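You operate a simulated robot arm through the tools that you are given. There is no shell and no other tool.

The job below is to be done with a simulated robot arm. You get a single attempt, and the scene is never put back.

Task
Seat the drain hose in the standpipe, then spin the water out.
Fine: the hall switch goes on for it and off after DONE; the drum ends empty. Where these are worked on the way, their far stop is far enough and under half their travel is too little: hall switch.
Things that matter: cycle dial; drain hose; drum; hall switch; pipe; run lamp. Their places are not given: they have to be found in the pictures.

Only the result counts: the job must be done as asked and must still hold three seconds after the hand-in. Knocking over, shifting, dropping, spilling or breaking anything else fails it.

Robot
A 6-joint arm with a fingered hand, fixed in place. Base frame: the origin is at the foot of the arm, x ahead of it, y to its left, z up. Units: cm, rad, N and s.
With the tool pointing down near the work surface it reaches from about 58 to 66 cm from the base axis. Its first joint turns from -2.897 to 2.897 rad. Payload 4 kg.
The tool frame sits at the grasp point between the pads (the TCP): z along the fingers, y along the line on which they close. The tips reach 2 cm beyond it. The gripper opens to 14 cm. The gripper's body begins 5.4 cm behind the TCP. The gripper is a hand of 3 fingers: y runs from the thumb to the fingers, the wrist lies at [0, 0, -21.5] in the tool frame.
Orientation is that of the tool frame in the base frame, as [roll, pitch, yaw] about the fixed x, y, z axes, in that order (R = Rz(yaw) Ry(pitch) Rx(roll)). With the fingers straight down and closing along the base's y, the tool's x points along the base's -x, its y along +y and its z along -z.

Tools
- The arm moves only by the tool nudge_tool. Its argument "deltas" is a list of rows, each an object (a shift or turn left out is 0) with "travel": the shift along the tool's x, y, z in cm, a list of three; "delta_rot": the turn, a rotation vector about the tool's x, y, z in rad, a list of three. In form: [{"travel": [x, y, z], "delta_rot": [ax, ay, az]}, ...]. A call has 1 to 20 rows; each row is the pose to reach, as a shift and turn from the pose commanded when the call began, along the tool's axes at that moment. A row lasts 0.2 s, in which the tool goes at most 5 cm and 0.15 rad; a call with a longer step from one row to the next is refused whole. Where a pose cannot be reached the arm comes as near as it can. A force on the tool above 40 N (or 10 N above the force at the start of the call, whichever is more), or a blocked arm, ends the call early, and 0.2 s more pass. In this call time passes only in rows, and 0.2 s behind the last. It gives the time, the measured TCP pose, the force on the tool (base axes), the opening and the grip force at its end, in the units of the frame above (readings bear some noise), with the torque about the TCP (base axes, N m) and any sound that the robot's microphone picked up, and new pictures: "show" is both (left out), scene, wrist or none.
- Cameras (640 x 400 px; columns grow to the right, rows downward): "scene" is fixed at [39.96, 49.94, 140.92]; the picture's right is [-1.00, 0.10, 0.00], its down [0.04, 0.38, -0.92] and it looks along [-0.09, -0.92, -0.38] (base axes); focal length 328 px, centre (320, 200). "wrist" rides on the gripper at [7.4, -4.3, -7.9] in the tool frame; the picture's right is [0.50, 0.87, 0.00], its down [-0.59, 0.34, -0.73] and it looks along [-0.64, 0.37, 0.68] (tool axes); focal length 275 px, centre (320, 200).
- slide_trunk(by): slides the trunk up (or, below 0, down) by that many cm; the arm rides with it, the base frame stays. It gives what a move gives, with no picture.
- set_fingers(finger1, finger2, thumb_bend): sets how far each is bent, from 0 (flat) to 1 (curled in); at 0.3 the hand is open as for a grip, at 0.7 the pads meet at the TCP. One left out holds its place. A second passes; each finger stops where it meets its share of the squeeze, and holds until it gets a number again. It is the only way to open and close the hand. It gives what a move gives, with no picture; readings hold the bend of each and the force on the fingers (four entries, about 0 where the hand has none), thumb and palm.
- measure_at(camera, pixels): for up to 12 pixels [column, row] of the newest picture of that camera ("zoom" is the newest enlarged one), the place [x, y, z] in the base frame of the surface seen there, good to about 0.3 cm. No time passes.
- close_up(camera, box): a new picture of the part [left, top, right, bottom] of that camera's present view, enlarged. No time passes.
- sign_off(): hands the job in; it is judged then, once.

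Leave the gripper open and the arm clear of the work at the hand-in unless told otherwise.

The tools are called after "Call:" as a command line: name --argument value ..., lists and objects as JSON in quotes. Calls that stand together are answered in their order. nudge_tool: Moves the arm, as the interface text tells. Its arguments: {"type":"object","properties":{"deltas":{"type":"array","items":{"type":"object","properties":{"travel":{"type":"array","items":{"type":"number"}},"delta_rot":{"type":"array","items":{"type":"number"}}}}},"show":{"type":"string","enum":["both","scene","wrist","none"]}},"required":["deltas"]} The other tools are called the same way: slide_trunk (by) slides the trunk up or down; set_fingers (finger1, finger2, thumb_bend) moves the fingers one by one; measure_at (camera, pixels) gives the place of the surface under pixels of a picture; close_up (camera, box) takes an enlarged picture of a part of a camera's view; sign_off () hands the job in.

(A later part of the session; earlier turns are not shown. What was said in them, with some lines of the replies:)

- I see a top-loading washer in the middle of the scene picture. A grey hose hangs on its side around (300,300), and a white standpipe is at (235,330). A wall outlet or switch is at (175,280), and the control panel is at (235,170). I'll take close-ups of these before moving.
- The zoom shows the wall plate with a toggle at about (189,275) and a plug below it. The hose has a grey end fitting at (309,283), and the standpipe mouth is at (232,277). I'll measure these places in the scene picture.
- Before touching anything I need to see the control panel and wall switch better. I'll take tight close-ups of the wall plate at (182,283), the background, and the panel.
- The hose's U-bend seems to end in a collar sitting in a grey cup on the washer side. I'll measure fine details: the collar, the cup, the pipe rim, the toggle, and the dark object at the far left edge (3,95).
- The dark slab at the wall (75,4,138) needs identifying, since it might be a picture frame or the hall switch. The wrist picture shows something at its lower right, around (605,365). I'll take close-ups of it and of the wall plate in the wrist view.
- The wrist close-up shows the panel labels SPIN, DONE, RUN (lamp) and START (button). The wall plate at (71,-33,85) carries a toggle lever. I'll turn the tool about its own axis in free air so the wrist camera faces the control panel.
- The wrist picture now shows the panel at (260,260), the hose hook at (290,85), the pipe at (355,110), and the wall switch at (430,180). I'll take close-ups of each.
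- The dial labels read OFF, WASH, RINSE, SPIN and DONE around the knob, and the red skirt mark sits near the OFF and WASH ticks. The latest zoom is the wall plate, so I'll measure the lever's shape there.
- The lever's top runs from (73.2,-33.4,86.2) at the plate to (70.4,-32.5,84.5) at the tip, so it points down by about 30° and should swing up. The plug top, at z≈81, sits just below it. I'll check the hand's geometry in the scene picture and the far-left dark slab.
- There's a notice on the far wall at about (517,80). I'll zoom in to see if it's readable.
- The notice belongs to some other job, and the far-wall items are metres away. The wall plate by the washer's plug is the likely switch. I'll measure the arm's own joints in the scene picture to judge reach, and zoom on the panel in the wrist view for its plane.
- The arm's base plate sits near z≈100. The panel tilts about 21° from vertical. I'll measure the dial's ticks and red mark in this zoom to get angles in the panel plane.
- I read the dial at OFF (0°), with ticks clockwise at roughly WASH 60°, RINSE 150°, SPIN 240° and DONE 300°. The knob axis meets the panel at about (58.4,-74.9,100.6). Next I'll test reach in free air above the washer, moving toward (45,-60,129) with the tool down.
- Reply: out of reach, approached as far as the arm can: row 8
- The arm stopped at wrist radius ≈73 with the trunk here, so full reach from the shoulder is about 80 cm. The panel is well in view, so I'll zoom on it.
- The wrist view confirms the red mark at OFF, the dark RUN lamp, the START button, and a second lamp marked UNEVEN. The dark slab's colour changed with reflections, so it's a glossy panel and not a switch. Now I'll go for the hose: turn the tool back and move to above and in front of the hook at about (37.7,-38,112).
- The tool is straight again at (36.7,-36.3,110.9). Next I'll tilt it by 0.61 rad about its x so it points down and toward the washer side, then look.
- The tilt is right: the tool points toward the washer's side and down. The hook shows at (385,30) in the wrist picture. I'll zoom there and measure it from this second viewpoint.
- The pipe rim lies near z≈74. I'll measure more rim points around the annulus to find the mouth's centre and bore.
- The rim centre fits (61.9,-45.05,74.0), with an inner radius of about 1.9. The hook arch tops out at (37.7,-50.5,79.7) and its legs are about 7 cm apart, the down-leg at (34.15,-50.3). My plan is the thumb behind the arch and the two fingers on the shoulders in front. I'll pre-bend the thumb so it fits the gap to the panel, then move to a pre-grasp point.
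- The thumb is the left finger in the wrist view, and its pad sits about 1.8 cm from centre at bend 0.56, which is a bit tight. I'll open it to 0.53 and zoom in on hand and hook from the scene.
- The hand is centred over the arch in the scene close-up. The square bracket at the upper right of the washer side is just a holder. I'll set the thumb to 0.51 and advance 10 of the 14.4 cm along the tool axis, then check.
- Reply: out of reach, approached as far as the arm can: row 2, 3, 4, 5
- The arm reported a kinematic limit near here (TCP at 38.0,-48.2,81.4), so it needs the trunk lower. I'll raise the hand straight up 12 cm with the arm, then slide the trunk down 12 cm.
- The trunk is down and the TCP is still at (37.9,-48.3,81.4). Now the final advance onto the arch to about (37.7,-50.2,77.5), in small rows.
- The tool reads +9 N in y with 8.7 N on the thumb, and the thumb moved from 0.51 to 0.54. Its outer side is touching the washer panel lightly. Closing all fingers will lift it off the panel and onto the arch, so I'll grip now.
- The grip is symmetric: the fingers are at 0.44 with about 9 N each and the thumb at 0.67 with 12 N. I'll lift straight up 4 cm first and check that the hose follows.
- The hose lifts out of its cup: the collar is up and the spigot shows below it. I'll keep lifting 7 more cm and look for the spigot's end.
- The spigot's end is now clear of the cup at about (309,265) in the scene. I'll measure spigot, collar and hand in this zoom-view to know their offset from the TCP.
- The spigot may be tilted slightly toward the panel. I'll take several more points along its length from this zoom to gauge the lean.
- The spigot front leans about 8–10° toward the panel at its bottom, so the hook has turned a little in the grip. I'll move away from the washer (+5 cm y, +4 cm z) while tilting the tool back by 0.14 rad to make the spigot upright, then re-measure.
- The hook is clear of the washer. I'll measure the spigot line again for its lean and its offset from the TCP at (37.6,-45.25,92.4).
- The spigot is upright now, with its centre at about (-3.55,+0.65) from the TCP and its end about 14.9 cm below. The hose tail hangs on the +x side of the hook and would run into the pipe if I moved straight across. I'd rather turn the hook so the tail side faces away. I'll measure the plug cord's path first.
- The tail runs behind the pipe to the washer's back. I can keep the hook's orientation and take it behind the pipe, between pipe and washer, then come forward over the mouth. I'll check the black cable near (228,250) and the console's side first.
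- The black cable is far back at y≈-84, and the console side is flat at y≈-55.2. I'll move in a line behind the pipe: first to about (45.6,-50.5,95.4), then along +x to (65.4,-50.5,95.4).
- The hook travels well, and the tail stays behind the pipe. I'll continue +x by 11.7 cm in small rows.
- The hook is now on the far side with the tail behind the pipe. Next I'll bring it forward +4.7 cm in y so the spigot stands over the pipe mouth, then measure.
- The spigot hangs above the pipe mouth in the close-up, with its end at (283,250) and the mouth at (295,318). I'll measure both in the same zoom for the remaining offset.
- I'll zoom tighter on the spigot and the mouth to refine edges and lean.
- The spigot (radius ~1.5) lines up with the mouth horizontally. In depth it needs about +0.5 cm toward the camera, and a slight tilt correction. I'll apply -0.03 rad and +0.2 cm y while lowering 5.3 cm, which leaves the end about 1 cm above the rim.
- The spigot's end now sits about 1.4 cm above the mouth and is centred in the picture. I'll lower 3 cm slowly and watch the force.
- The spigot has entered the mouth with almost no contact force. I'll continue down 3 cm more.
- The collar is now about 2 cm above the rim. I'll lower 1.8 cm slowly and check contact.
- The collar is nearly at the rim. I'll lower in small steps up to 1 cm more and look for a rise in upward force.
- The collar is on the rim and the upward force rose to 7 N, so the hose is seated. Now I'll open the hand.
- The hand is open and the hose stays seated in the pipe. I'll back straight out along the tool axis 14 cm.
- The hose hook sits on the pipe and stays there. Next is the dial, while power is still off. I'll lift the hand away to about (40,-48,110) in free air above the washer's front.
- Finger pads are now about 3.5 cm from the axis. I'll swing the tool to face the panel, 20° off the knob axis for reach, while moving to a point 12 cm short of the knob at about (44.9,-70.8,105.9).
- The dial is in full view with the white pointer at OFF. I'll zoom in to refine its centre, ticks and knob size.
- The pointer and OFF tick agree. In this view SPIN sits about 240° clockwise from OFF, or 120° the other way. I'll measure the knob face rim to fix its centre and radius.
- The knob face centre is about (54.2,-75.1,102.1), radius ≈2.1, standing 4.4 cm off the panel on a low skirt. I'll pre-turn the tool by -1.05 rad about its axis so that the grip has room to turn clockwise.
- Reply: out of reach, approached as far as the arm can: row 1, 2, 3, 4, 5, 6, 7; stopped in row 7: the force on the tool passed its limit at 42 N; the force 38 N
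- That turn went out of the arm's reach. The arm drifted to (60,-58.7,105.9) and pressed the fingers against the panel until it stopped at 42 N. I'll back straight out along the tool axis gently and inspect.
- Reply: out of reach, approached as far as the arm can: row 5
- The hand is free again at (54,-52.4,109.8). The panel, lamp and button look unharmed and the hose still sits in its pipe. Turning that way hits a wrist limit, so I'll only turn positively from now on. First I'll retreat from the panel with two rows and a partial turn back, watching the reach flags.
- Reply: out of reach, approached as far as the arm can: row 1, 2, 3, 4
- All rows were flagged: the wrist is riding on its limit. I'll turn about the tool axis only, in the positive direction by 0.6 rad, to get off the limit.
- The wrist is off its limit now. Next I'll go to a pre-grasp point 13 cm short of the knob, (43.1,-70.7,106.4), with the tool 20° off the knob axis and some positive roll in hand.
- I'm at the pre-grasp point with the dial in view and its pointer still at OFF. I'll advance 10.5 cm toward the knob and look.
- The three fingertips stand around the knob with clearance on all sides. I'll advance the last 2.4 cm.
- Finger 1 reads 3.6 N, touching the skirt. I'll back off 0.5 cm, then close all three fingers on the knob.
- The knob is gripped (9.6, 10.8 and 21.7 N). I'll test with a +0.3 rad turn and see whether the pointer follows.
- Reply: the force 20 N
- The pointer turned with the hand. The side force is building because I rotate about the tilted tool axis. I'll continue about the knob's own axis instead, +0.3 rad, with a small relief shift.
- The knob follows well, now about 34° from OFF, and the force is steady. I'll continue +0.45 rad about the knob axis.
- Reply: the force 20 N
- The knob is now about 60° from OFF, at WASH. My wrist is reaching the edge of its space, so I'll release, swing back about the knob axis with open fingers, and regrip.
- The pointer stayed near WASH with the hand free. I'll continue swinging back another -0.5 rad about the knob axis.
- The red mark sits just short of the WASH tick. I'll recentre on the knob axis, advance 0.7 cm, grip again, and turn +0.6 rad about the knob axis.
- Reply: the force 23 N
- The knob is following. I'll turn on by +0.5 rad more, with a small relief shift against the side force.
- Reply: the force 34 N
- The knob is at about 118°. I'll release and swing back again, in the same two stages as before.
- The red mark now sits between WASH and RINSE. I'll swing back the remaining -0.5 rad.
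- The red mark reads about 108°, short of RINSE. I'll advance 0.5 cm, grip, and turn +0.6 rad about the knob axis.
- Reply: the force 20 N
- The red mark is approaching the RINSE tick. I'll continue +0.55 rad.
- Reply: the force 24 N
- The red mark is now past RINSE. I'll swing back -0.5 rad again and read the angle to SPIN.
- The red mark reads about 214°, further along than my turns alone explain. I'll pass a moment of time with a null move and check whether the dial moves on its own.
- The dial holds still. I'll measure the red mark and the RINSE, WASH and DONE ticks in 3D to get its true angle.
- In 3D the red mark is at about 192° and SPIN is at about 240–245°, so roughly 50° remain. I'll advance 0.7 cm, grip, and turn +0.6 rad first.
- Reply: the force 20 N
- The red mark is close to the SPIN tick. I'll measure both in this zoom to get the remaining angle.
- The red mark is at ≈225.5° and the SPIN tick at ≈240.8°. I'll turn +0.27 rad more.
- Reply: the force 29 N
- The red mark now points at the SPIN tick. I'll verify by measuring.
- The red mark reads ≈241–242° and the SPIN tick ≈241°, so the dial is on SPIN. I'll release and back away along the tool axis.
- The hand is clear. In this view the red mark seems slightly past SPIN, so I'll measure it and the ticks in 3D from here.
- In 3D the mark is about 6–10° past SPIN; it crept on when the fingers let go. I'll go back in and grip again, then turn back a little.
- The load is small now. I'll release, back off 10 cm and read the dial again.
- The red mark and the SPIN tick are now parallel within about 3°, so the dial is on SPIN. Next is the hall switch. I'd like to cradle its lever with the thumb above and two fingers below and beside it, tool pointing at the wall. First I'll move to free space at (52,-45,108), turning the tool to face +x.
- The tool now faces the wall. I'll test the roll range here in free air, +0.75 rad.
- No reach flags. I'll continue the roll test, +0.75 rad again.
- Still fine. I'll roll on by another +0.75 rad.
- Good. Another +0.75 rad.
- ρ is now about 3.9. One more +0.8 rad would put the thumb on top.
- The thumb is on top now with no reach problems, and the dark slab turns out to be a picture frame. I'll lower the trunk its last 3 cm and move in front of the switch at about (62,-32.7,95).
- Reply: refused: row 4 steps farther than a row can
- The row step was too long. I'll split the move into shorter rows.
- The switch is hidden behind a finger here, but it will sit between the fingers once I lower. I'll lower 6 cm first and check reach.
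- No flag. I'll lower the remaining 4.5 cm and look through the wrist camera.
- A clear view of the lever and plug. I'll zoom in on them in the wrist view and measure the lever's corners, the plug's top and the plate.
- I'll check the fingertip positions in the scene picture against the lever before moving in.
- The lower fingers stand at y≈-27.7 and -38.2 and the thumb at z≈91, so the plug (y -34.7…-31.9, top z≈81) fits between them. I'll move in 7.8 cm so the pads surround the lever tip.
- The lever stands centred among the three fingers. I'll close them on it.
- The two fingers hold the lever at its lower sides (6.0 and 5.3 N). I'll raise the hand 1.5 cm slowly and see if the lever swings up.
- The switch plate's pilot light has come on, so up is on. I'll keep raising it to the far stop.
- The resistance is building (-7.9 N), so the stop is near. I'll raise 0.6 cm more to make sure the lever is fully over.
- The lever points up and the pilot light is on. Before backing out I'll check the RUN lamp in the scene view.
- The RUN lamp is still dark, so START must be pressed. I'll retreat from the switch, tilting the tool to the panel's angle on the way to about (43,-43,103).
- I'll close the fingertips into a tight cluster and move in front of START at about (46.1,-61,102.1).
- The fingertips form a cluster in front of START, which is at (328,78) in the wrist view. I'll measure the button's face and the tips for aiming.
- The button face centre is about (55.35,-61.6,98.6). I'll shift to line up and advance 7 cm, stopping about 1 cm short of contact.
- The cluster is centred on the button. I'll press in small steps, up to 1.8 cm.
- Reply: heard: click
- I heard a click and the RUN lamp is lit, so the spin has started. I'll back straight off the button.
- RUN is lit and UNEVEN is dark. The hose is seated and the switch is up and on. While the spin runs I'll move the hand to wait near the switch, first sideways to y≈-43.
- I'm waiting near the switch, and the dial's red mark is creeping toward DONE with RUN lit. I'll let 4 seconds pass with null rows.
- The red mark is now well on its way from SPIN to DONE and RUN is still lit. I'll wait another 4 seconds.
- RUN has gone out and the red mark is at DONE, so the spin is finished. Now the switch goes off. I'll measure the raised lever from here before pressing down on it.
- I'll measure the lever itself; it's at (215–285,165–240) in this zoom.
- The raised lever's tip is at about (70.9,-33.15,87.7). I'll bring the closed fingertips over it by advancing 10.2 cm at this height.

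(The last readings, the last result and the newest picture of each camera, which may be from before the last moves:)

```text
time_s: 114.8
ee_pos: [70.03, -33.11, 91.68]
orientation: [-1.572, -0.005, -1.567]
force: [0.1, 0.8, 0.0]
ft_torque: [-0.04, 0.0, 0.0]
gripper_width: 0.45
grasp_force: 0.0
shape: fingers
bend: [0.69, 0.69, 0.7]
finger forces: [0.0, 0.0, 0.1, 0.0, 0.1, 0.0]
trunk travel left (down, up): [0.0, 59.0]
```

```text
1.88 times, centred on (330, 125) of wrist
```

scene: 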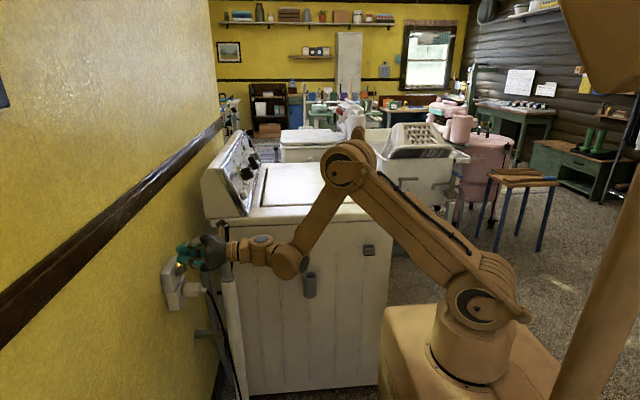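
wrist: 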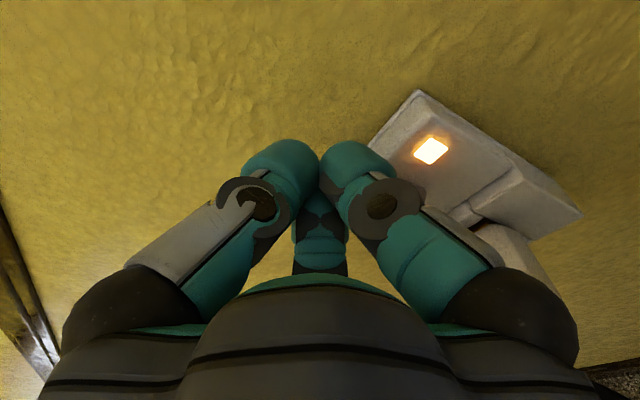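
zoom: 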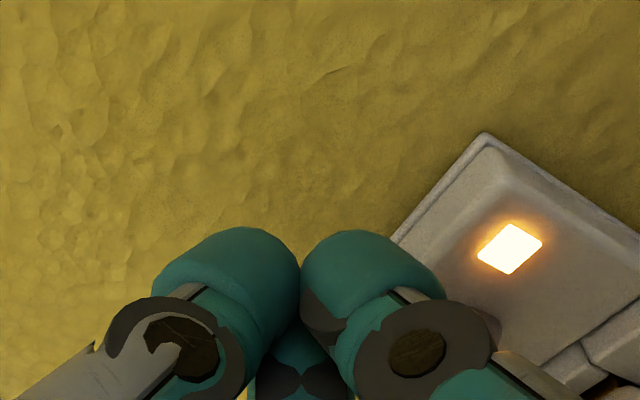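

The fingertips are above the lever. I'll press down in small rows, 3.5 cm first.

Call:
nudge_tool --deltas '[{"travel": [0, 0.6, 0]}, {"travel": [0, 1.2, 0]}, {"travel": [0, 1.8, 0]}, {"travel": [0, 2.4, 0]}, {"travel": [0, 3.0, 0]}, {"travel": [0, 3.5, 0]}]' --show "wrist"

Call:
close_up --camera "scene" --box '[150, 220, 230, 310]'

```text
time_s: 116.2
ee_pos: [69.98, -32.91, 88.31]
orientation: [-1.571, -0.004, -1.57]
force: [-0.2, 0.3, 1.2]
ft_torque: [0.01, -0.01, 0.01]
gripper_width: 0.4
grasp_force: 0.8
shape: fingers
bend: [0.71, 0.71, 0.7]
finger forces: [0.8, 0.4, 0.0, 0.1, 0.0, 0.1]
trunk travel left (down, up): [0.0, 59.0]
```

wrist: 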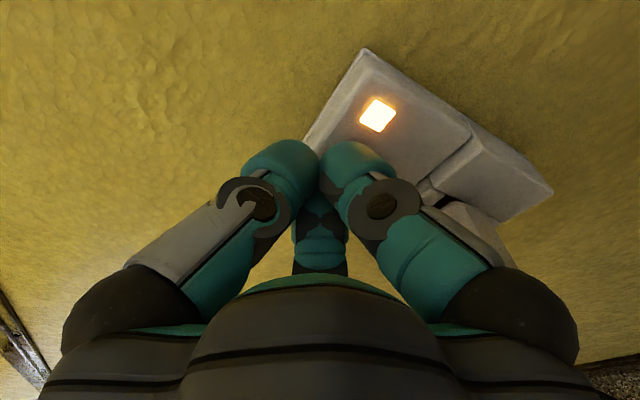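

```text
4.44 times, centred on (190, 265) of scene
```

zoom: 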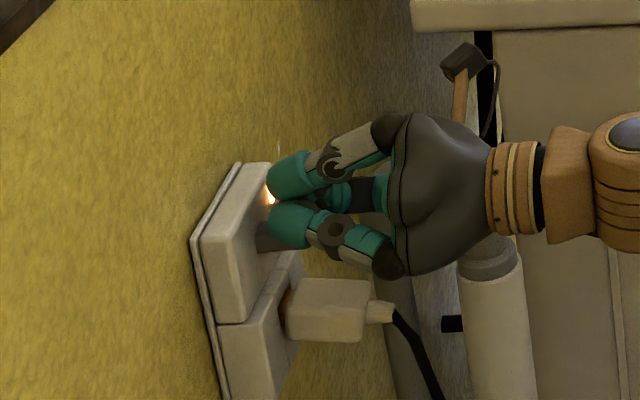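

Contact is light (1.2 N) and the lever is coming down, though the pilot light is still on. I'll lower 2.5 cm more in small rows.

Call:
nudge_tool --deltas '[{"travel": [0, 0.4, 0]}, {"travel": [0, 0.8, 0]}, {"travel": [0, 1.2, 0]}, {"travel": [0, 1.6, 0]}, {"travel": [0, 2.0, 0]}, {"travel": [0, 2.4, 0]}]' --show "wrist"

Call:
close_up --camera "scene" --box '[150, 220, 230, 310]'

```text
time_s: 117.6
ee_pos: [69.7, -32.96, 86.42]
orientation: [-1.563, 0.0, -1.57]
force: [-13.2, 2.8, 31.1]
ft_torque: [0.06, -0.51, 0.05]
gripper_width: 0.27
grasp_force: 28.4
shape: fingers
bend: [0.72, 0.72, 0.7]
finger forces: [27.0, 30.3, 0.1, 0.0, 0.1, 0.0]
trunk travel left (down, up): [0.0, 59.0]
stopped in row 6: the force on the tool passed its limit at 43 N (the readings are from after the stop); the commanded pose is now the measured one
```

wrist: 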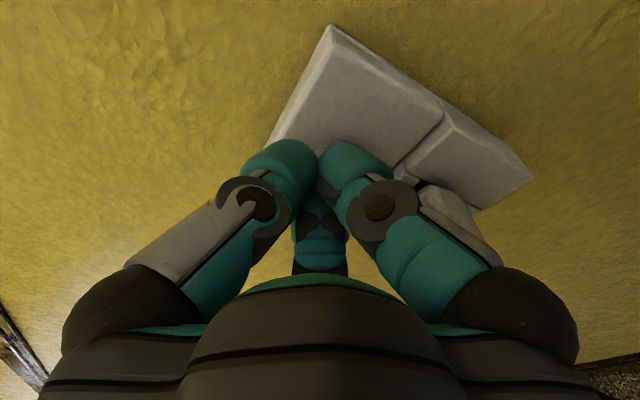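

```text
4.44 times, centred on (190, 265) of scene
```

zoom: 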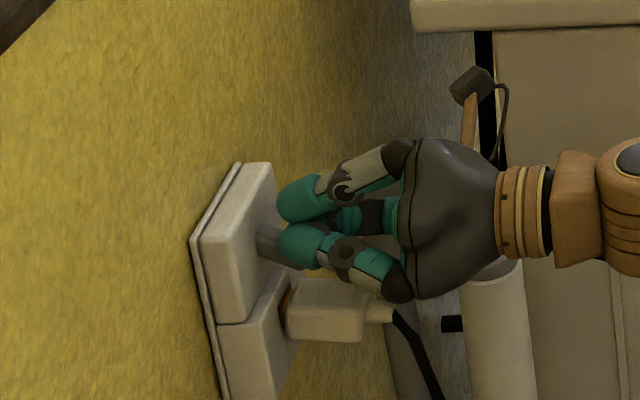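

The pilot light is off and the lever is hard on its lower stop. I'll lift off gently, then back away from the wall.

Call:
nudge_tool --deltas '[{"travel": [0, -0.8, 0]}, {"travel": [0, -2, 0]}, {"travel": [0, -3.5, 0]}, {"travel": [0, -4.5, -2]}, {"travel": [0, -5, -5]}, {"travel": [0, -5.5, -9]}]' --show "both"

Call:
close_up --camera "wrist" --box '[310, 20, 510, 200]'

Call:
close_up --camera "scene" --box '[150, 220, 260, 320]'

Call:
close_up --camera "scene" --box '[215, 130, 285, 215]'

```text
time_s: 119.0
ee_pos: [61.02, -33.0, 91.52]
orientation: [-1.57, 0.0, -1.569]
force: [0.2, 0.3, -1.3]
ft_torque: [0.02, 0.0, 0.0]
gripper_width: 0.39
grasp_force: 0.1
shape: fingers
bend: [0.71, 0.71, 0.7]
finger forces: [0.0, 0.1, 0.0, 0.1, 0.1, 0.0]
trunk travel left (down, up): [0.0, 59.0]
```

scene: 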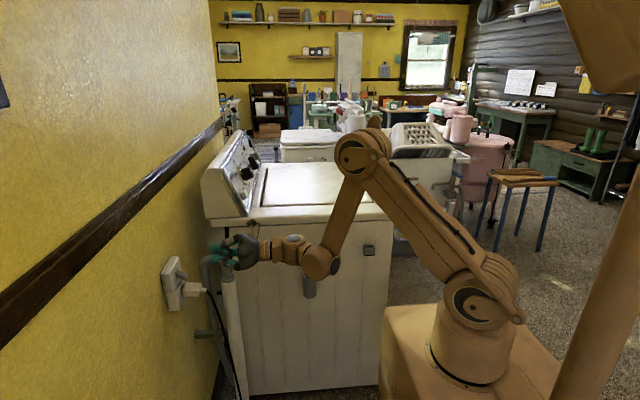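
wrist: 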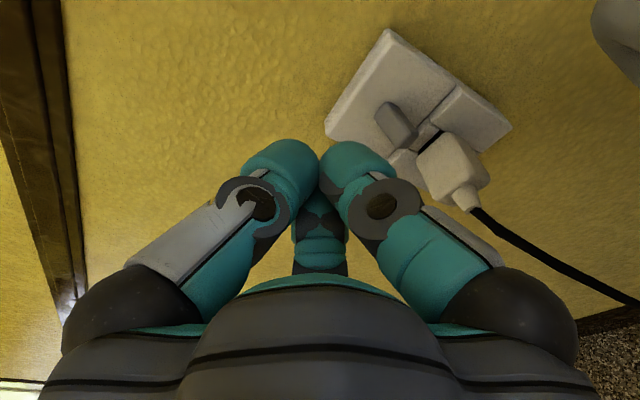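

```text
2.22 times, centred on (410, 110) of wrist
```

zoom: 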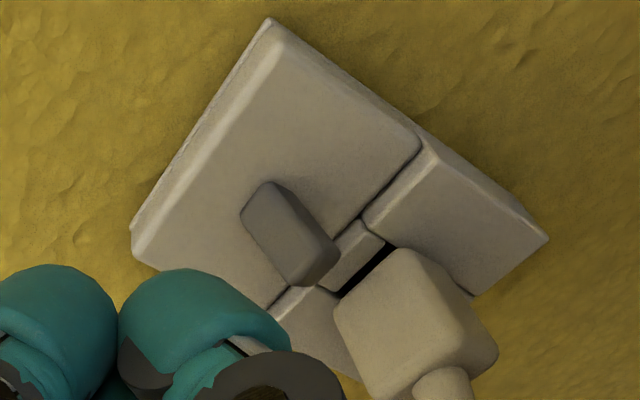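

```text
4.00 times, centred on (205, 270) of scene
```

zoom: 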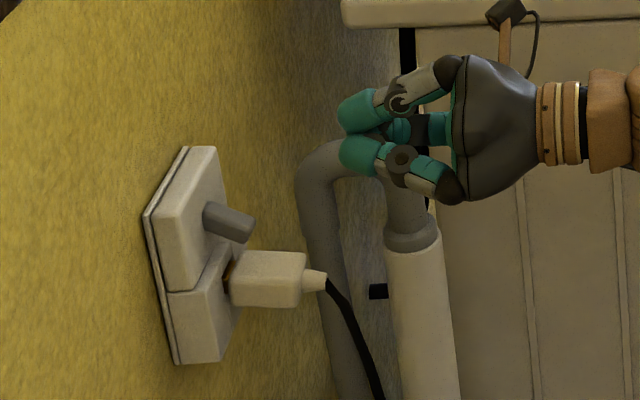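

```text
4.71 times, centred on (250, 172) of scene
```

zoom: 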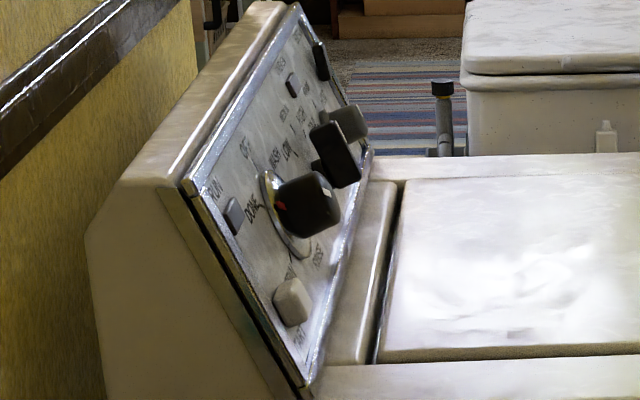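

The lever is down with its pilot light off, RUN is dark, the dial reads DONE, and the hose is seated. I'll look at the lid and drum area for any sign of water, and back the hand away and up.

Call:
close_up --camera "scene" --box '[240, 140, 400, 230]'

Call:
nudge_tool --deltas '[{"travel": [0, -3, -3]}, {"travel": [1, -6, -6]}, {"travel": [2, -9, -9]}, {"travel": [3, -12, -12]}, {"travel": [4, -15, -15]}, {"travel": [5, -18, -18]}]' --show "both"

Call:
set_fingers --finger1 0.3 --finger2 0.3 --thumb_bend 0.3

```text
4.00 times, centred on (320, 185) of scene
```

zoom: 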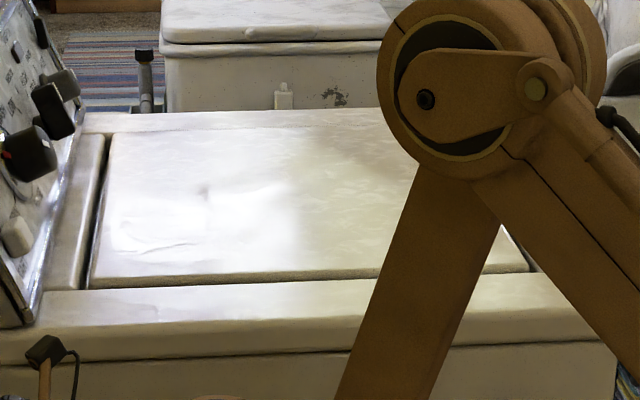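

```text
time_s: 120.4
ee_pos: [42.91, -38.2, 109.48]
orientation: [-1.57, 0.0, -1.569]
force: [0.8, -0.2, 0.3]
ft_torque: [-0.03, -0.01, 0.02]
gripper_width: 0.39
grasp_force: 0.0
shape: fingers
bend: [0.71, 0.71, 0.7]
finger forces: [0.0, 0.1, 0.0, 0.0, 0.0, 0.1]
trunk travel left (down, up): [0.0, 59.0]
```

scene: 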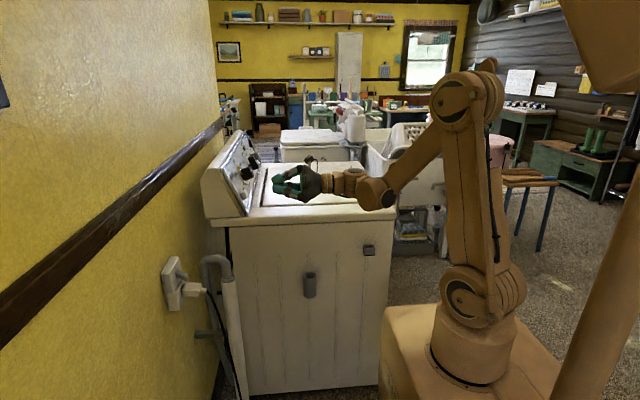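
wrist: 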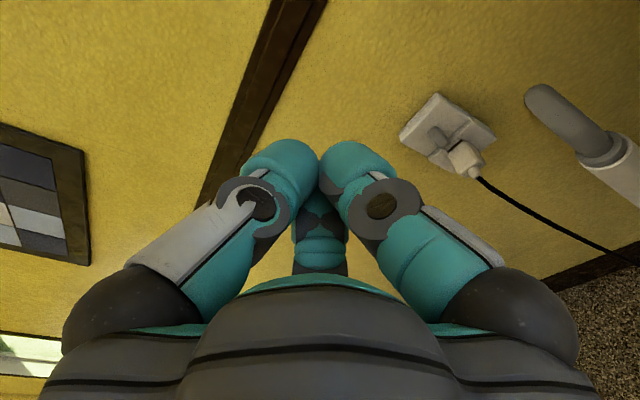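

```text
time_s: 121.4
ee_pos: [42.94, -38.35, 109.57]
orientation: [-1.57, -0.001, -1.571]
force: [1.1, 0.0, 0.6]
ft_torque: [0.02, -0.03, 0.02]
gripper_width: 12.41
grasp_force: 0.0
shape: fingers
bend: [0.3, 0.3, 0.3]
finger forces: [0.1, 0.1, 0.0, 0.0, 0.1, 0.1]
trunk travel left (down, up): [0.0, 59.0]
```

The hand is open and clear. As a last check I'll look at the floor by the pipe for any spill, the hose seat, and the switch.

Call:
close_up --camera "scene" --box '[150, 240, 300, 400]'

Call:
close_up --camera "scene" --box '[215, 130, 285, 215]'

```text
2.50 times, centred on (225, 320) of scene
```

zoom: 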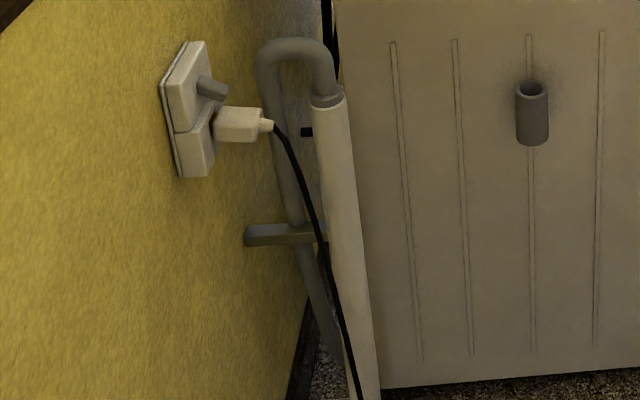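

```text
4.71 times, centred on (250, 172) of scene
```

zoom: 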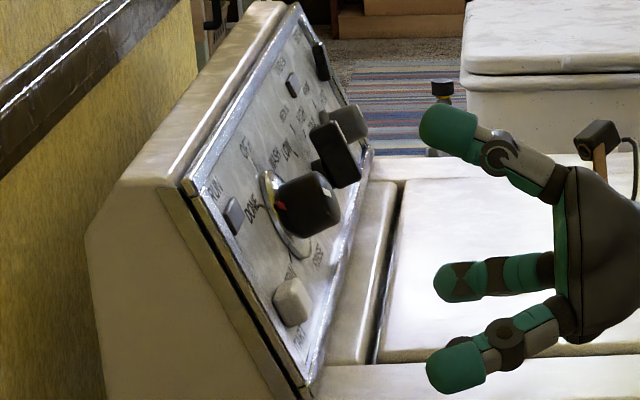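

The checks show:
- **Hose:** seated in the standpipe, with no spill on the floor.
- **Hall switch:** down at its stop, pilot light off.
- **Dial and lamps:** dial at DONE, RUN and UNEVEN dark.
- **Hand:** open and clear of the work.
- **Drum:** the lid is opaque, so I can't see inside. The full SPIN-to-DONE run completed.

I'm handing the job in.

Call:
sign_off

```text
The job is handed in.
```

I seated the drain hose in the standpipe, ran the spin through to DONE, and handed the job in. I couldn't confirm that the drum is empty. The lid is opaque, so I'm relying on the dial having run all the way from SPIN to DONE and the RUN lamp going out.

- **Hose:** the collar rests on the pipe rim, and there was no water on the floor by the pipe.
- **Hall switch:** I used the lever above the washer's plug as the hall switch. I pushed it up before starting and its light came on. After DONE I pushed it down to its stop and the light went out.
- **Cycle:** I set the dial to SPIN and pressed START; I heard a click and RUN lit. The UNEVEN lamp stayed dark when I checked during and after the spin.
- **Panel contact:** while I was moving to the dial, the arm reached a joint limit. The fingers pressed on the washer panel until the arm stopped at 42 N. I saw no damage, and the power was off then.
- **End state:** the hand is open and the arm is clear of the work.
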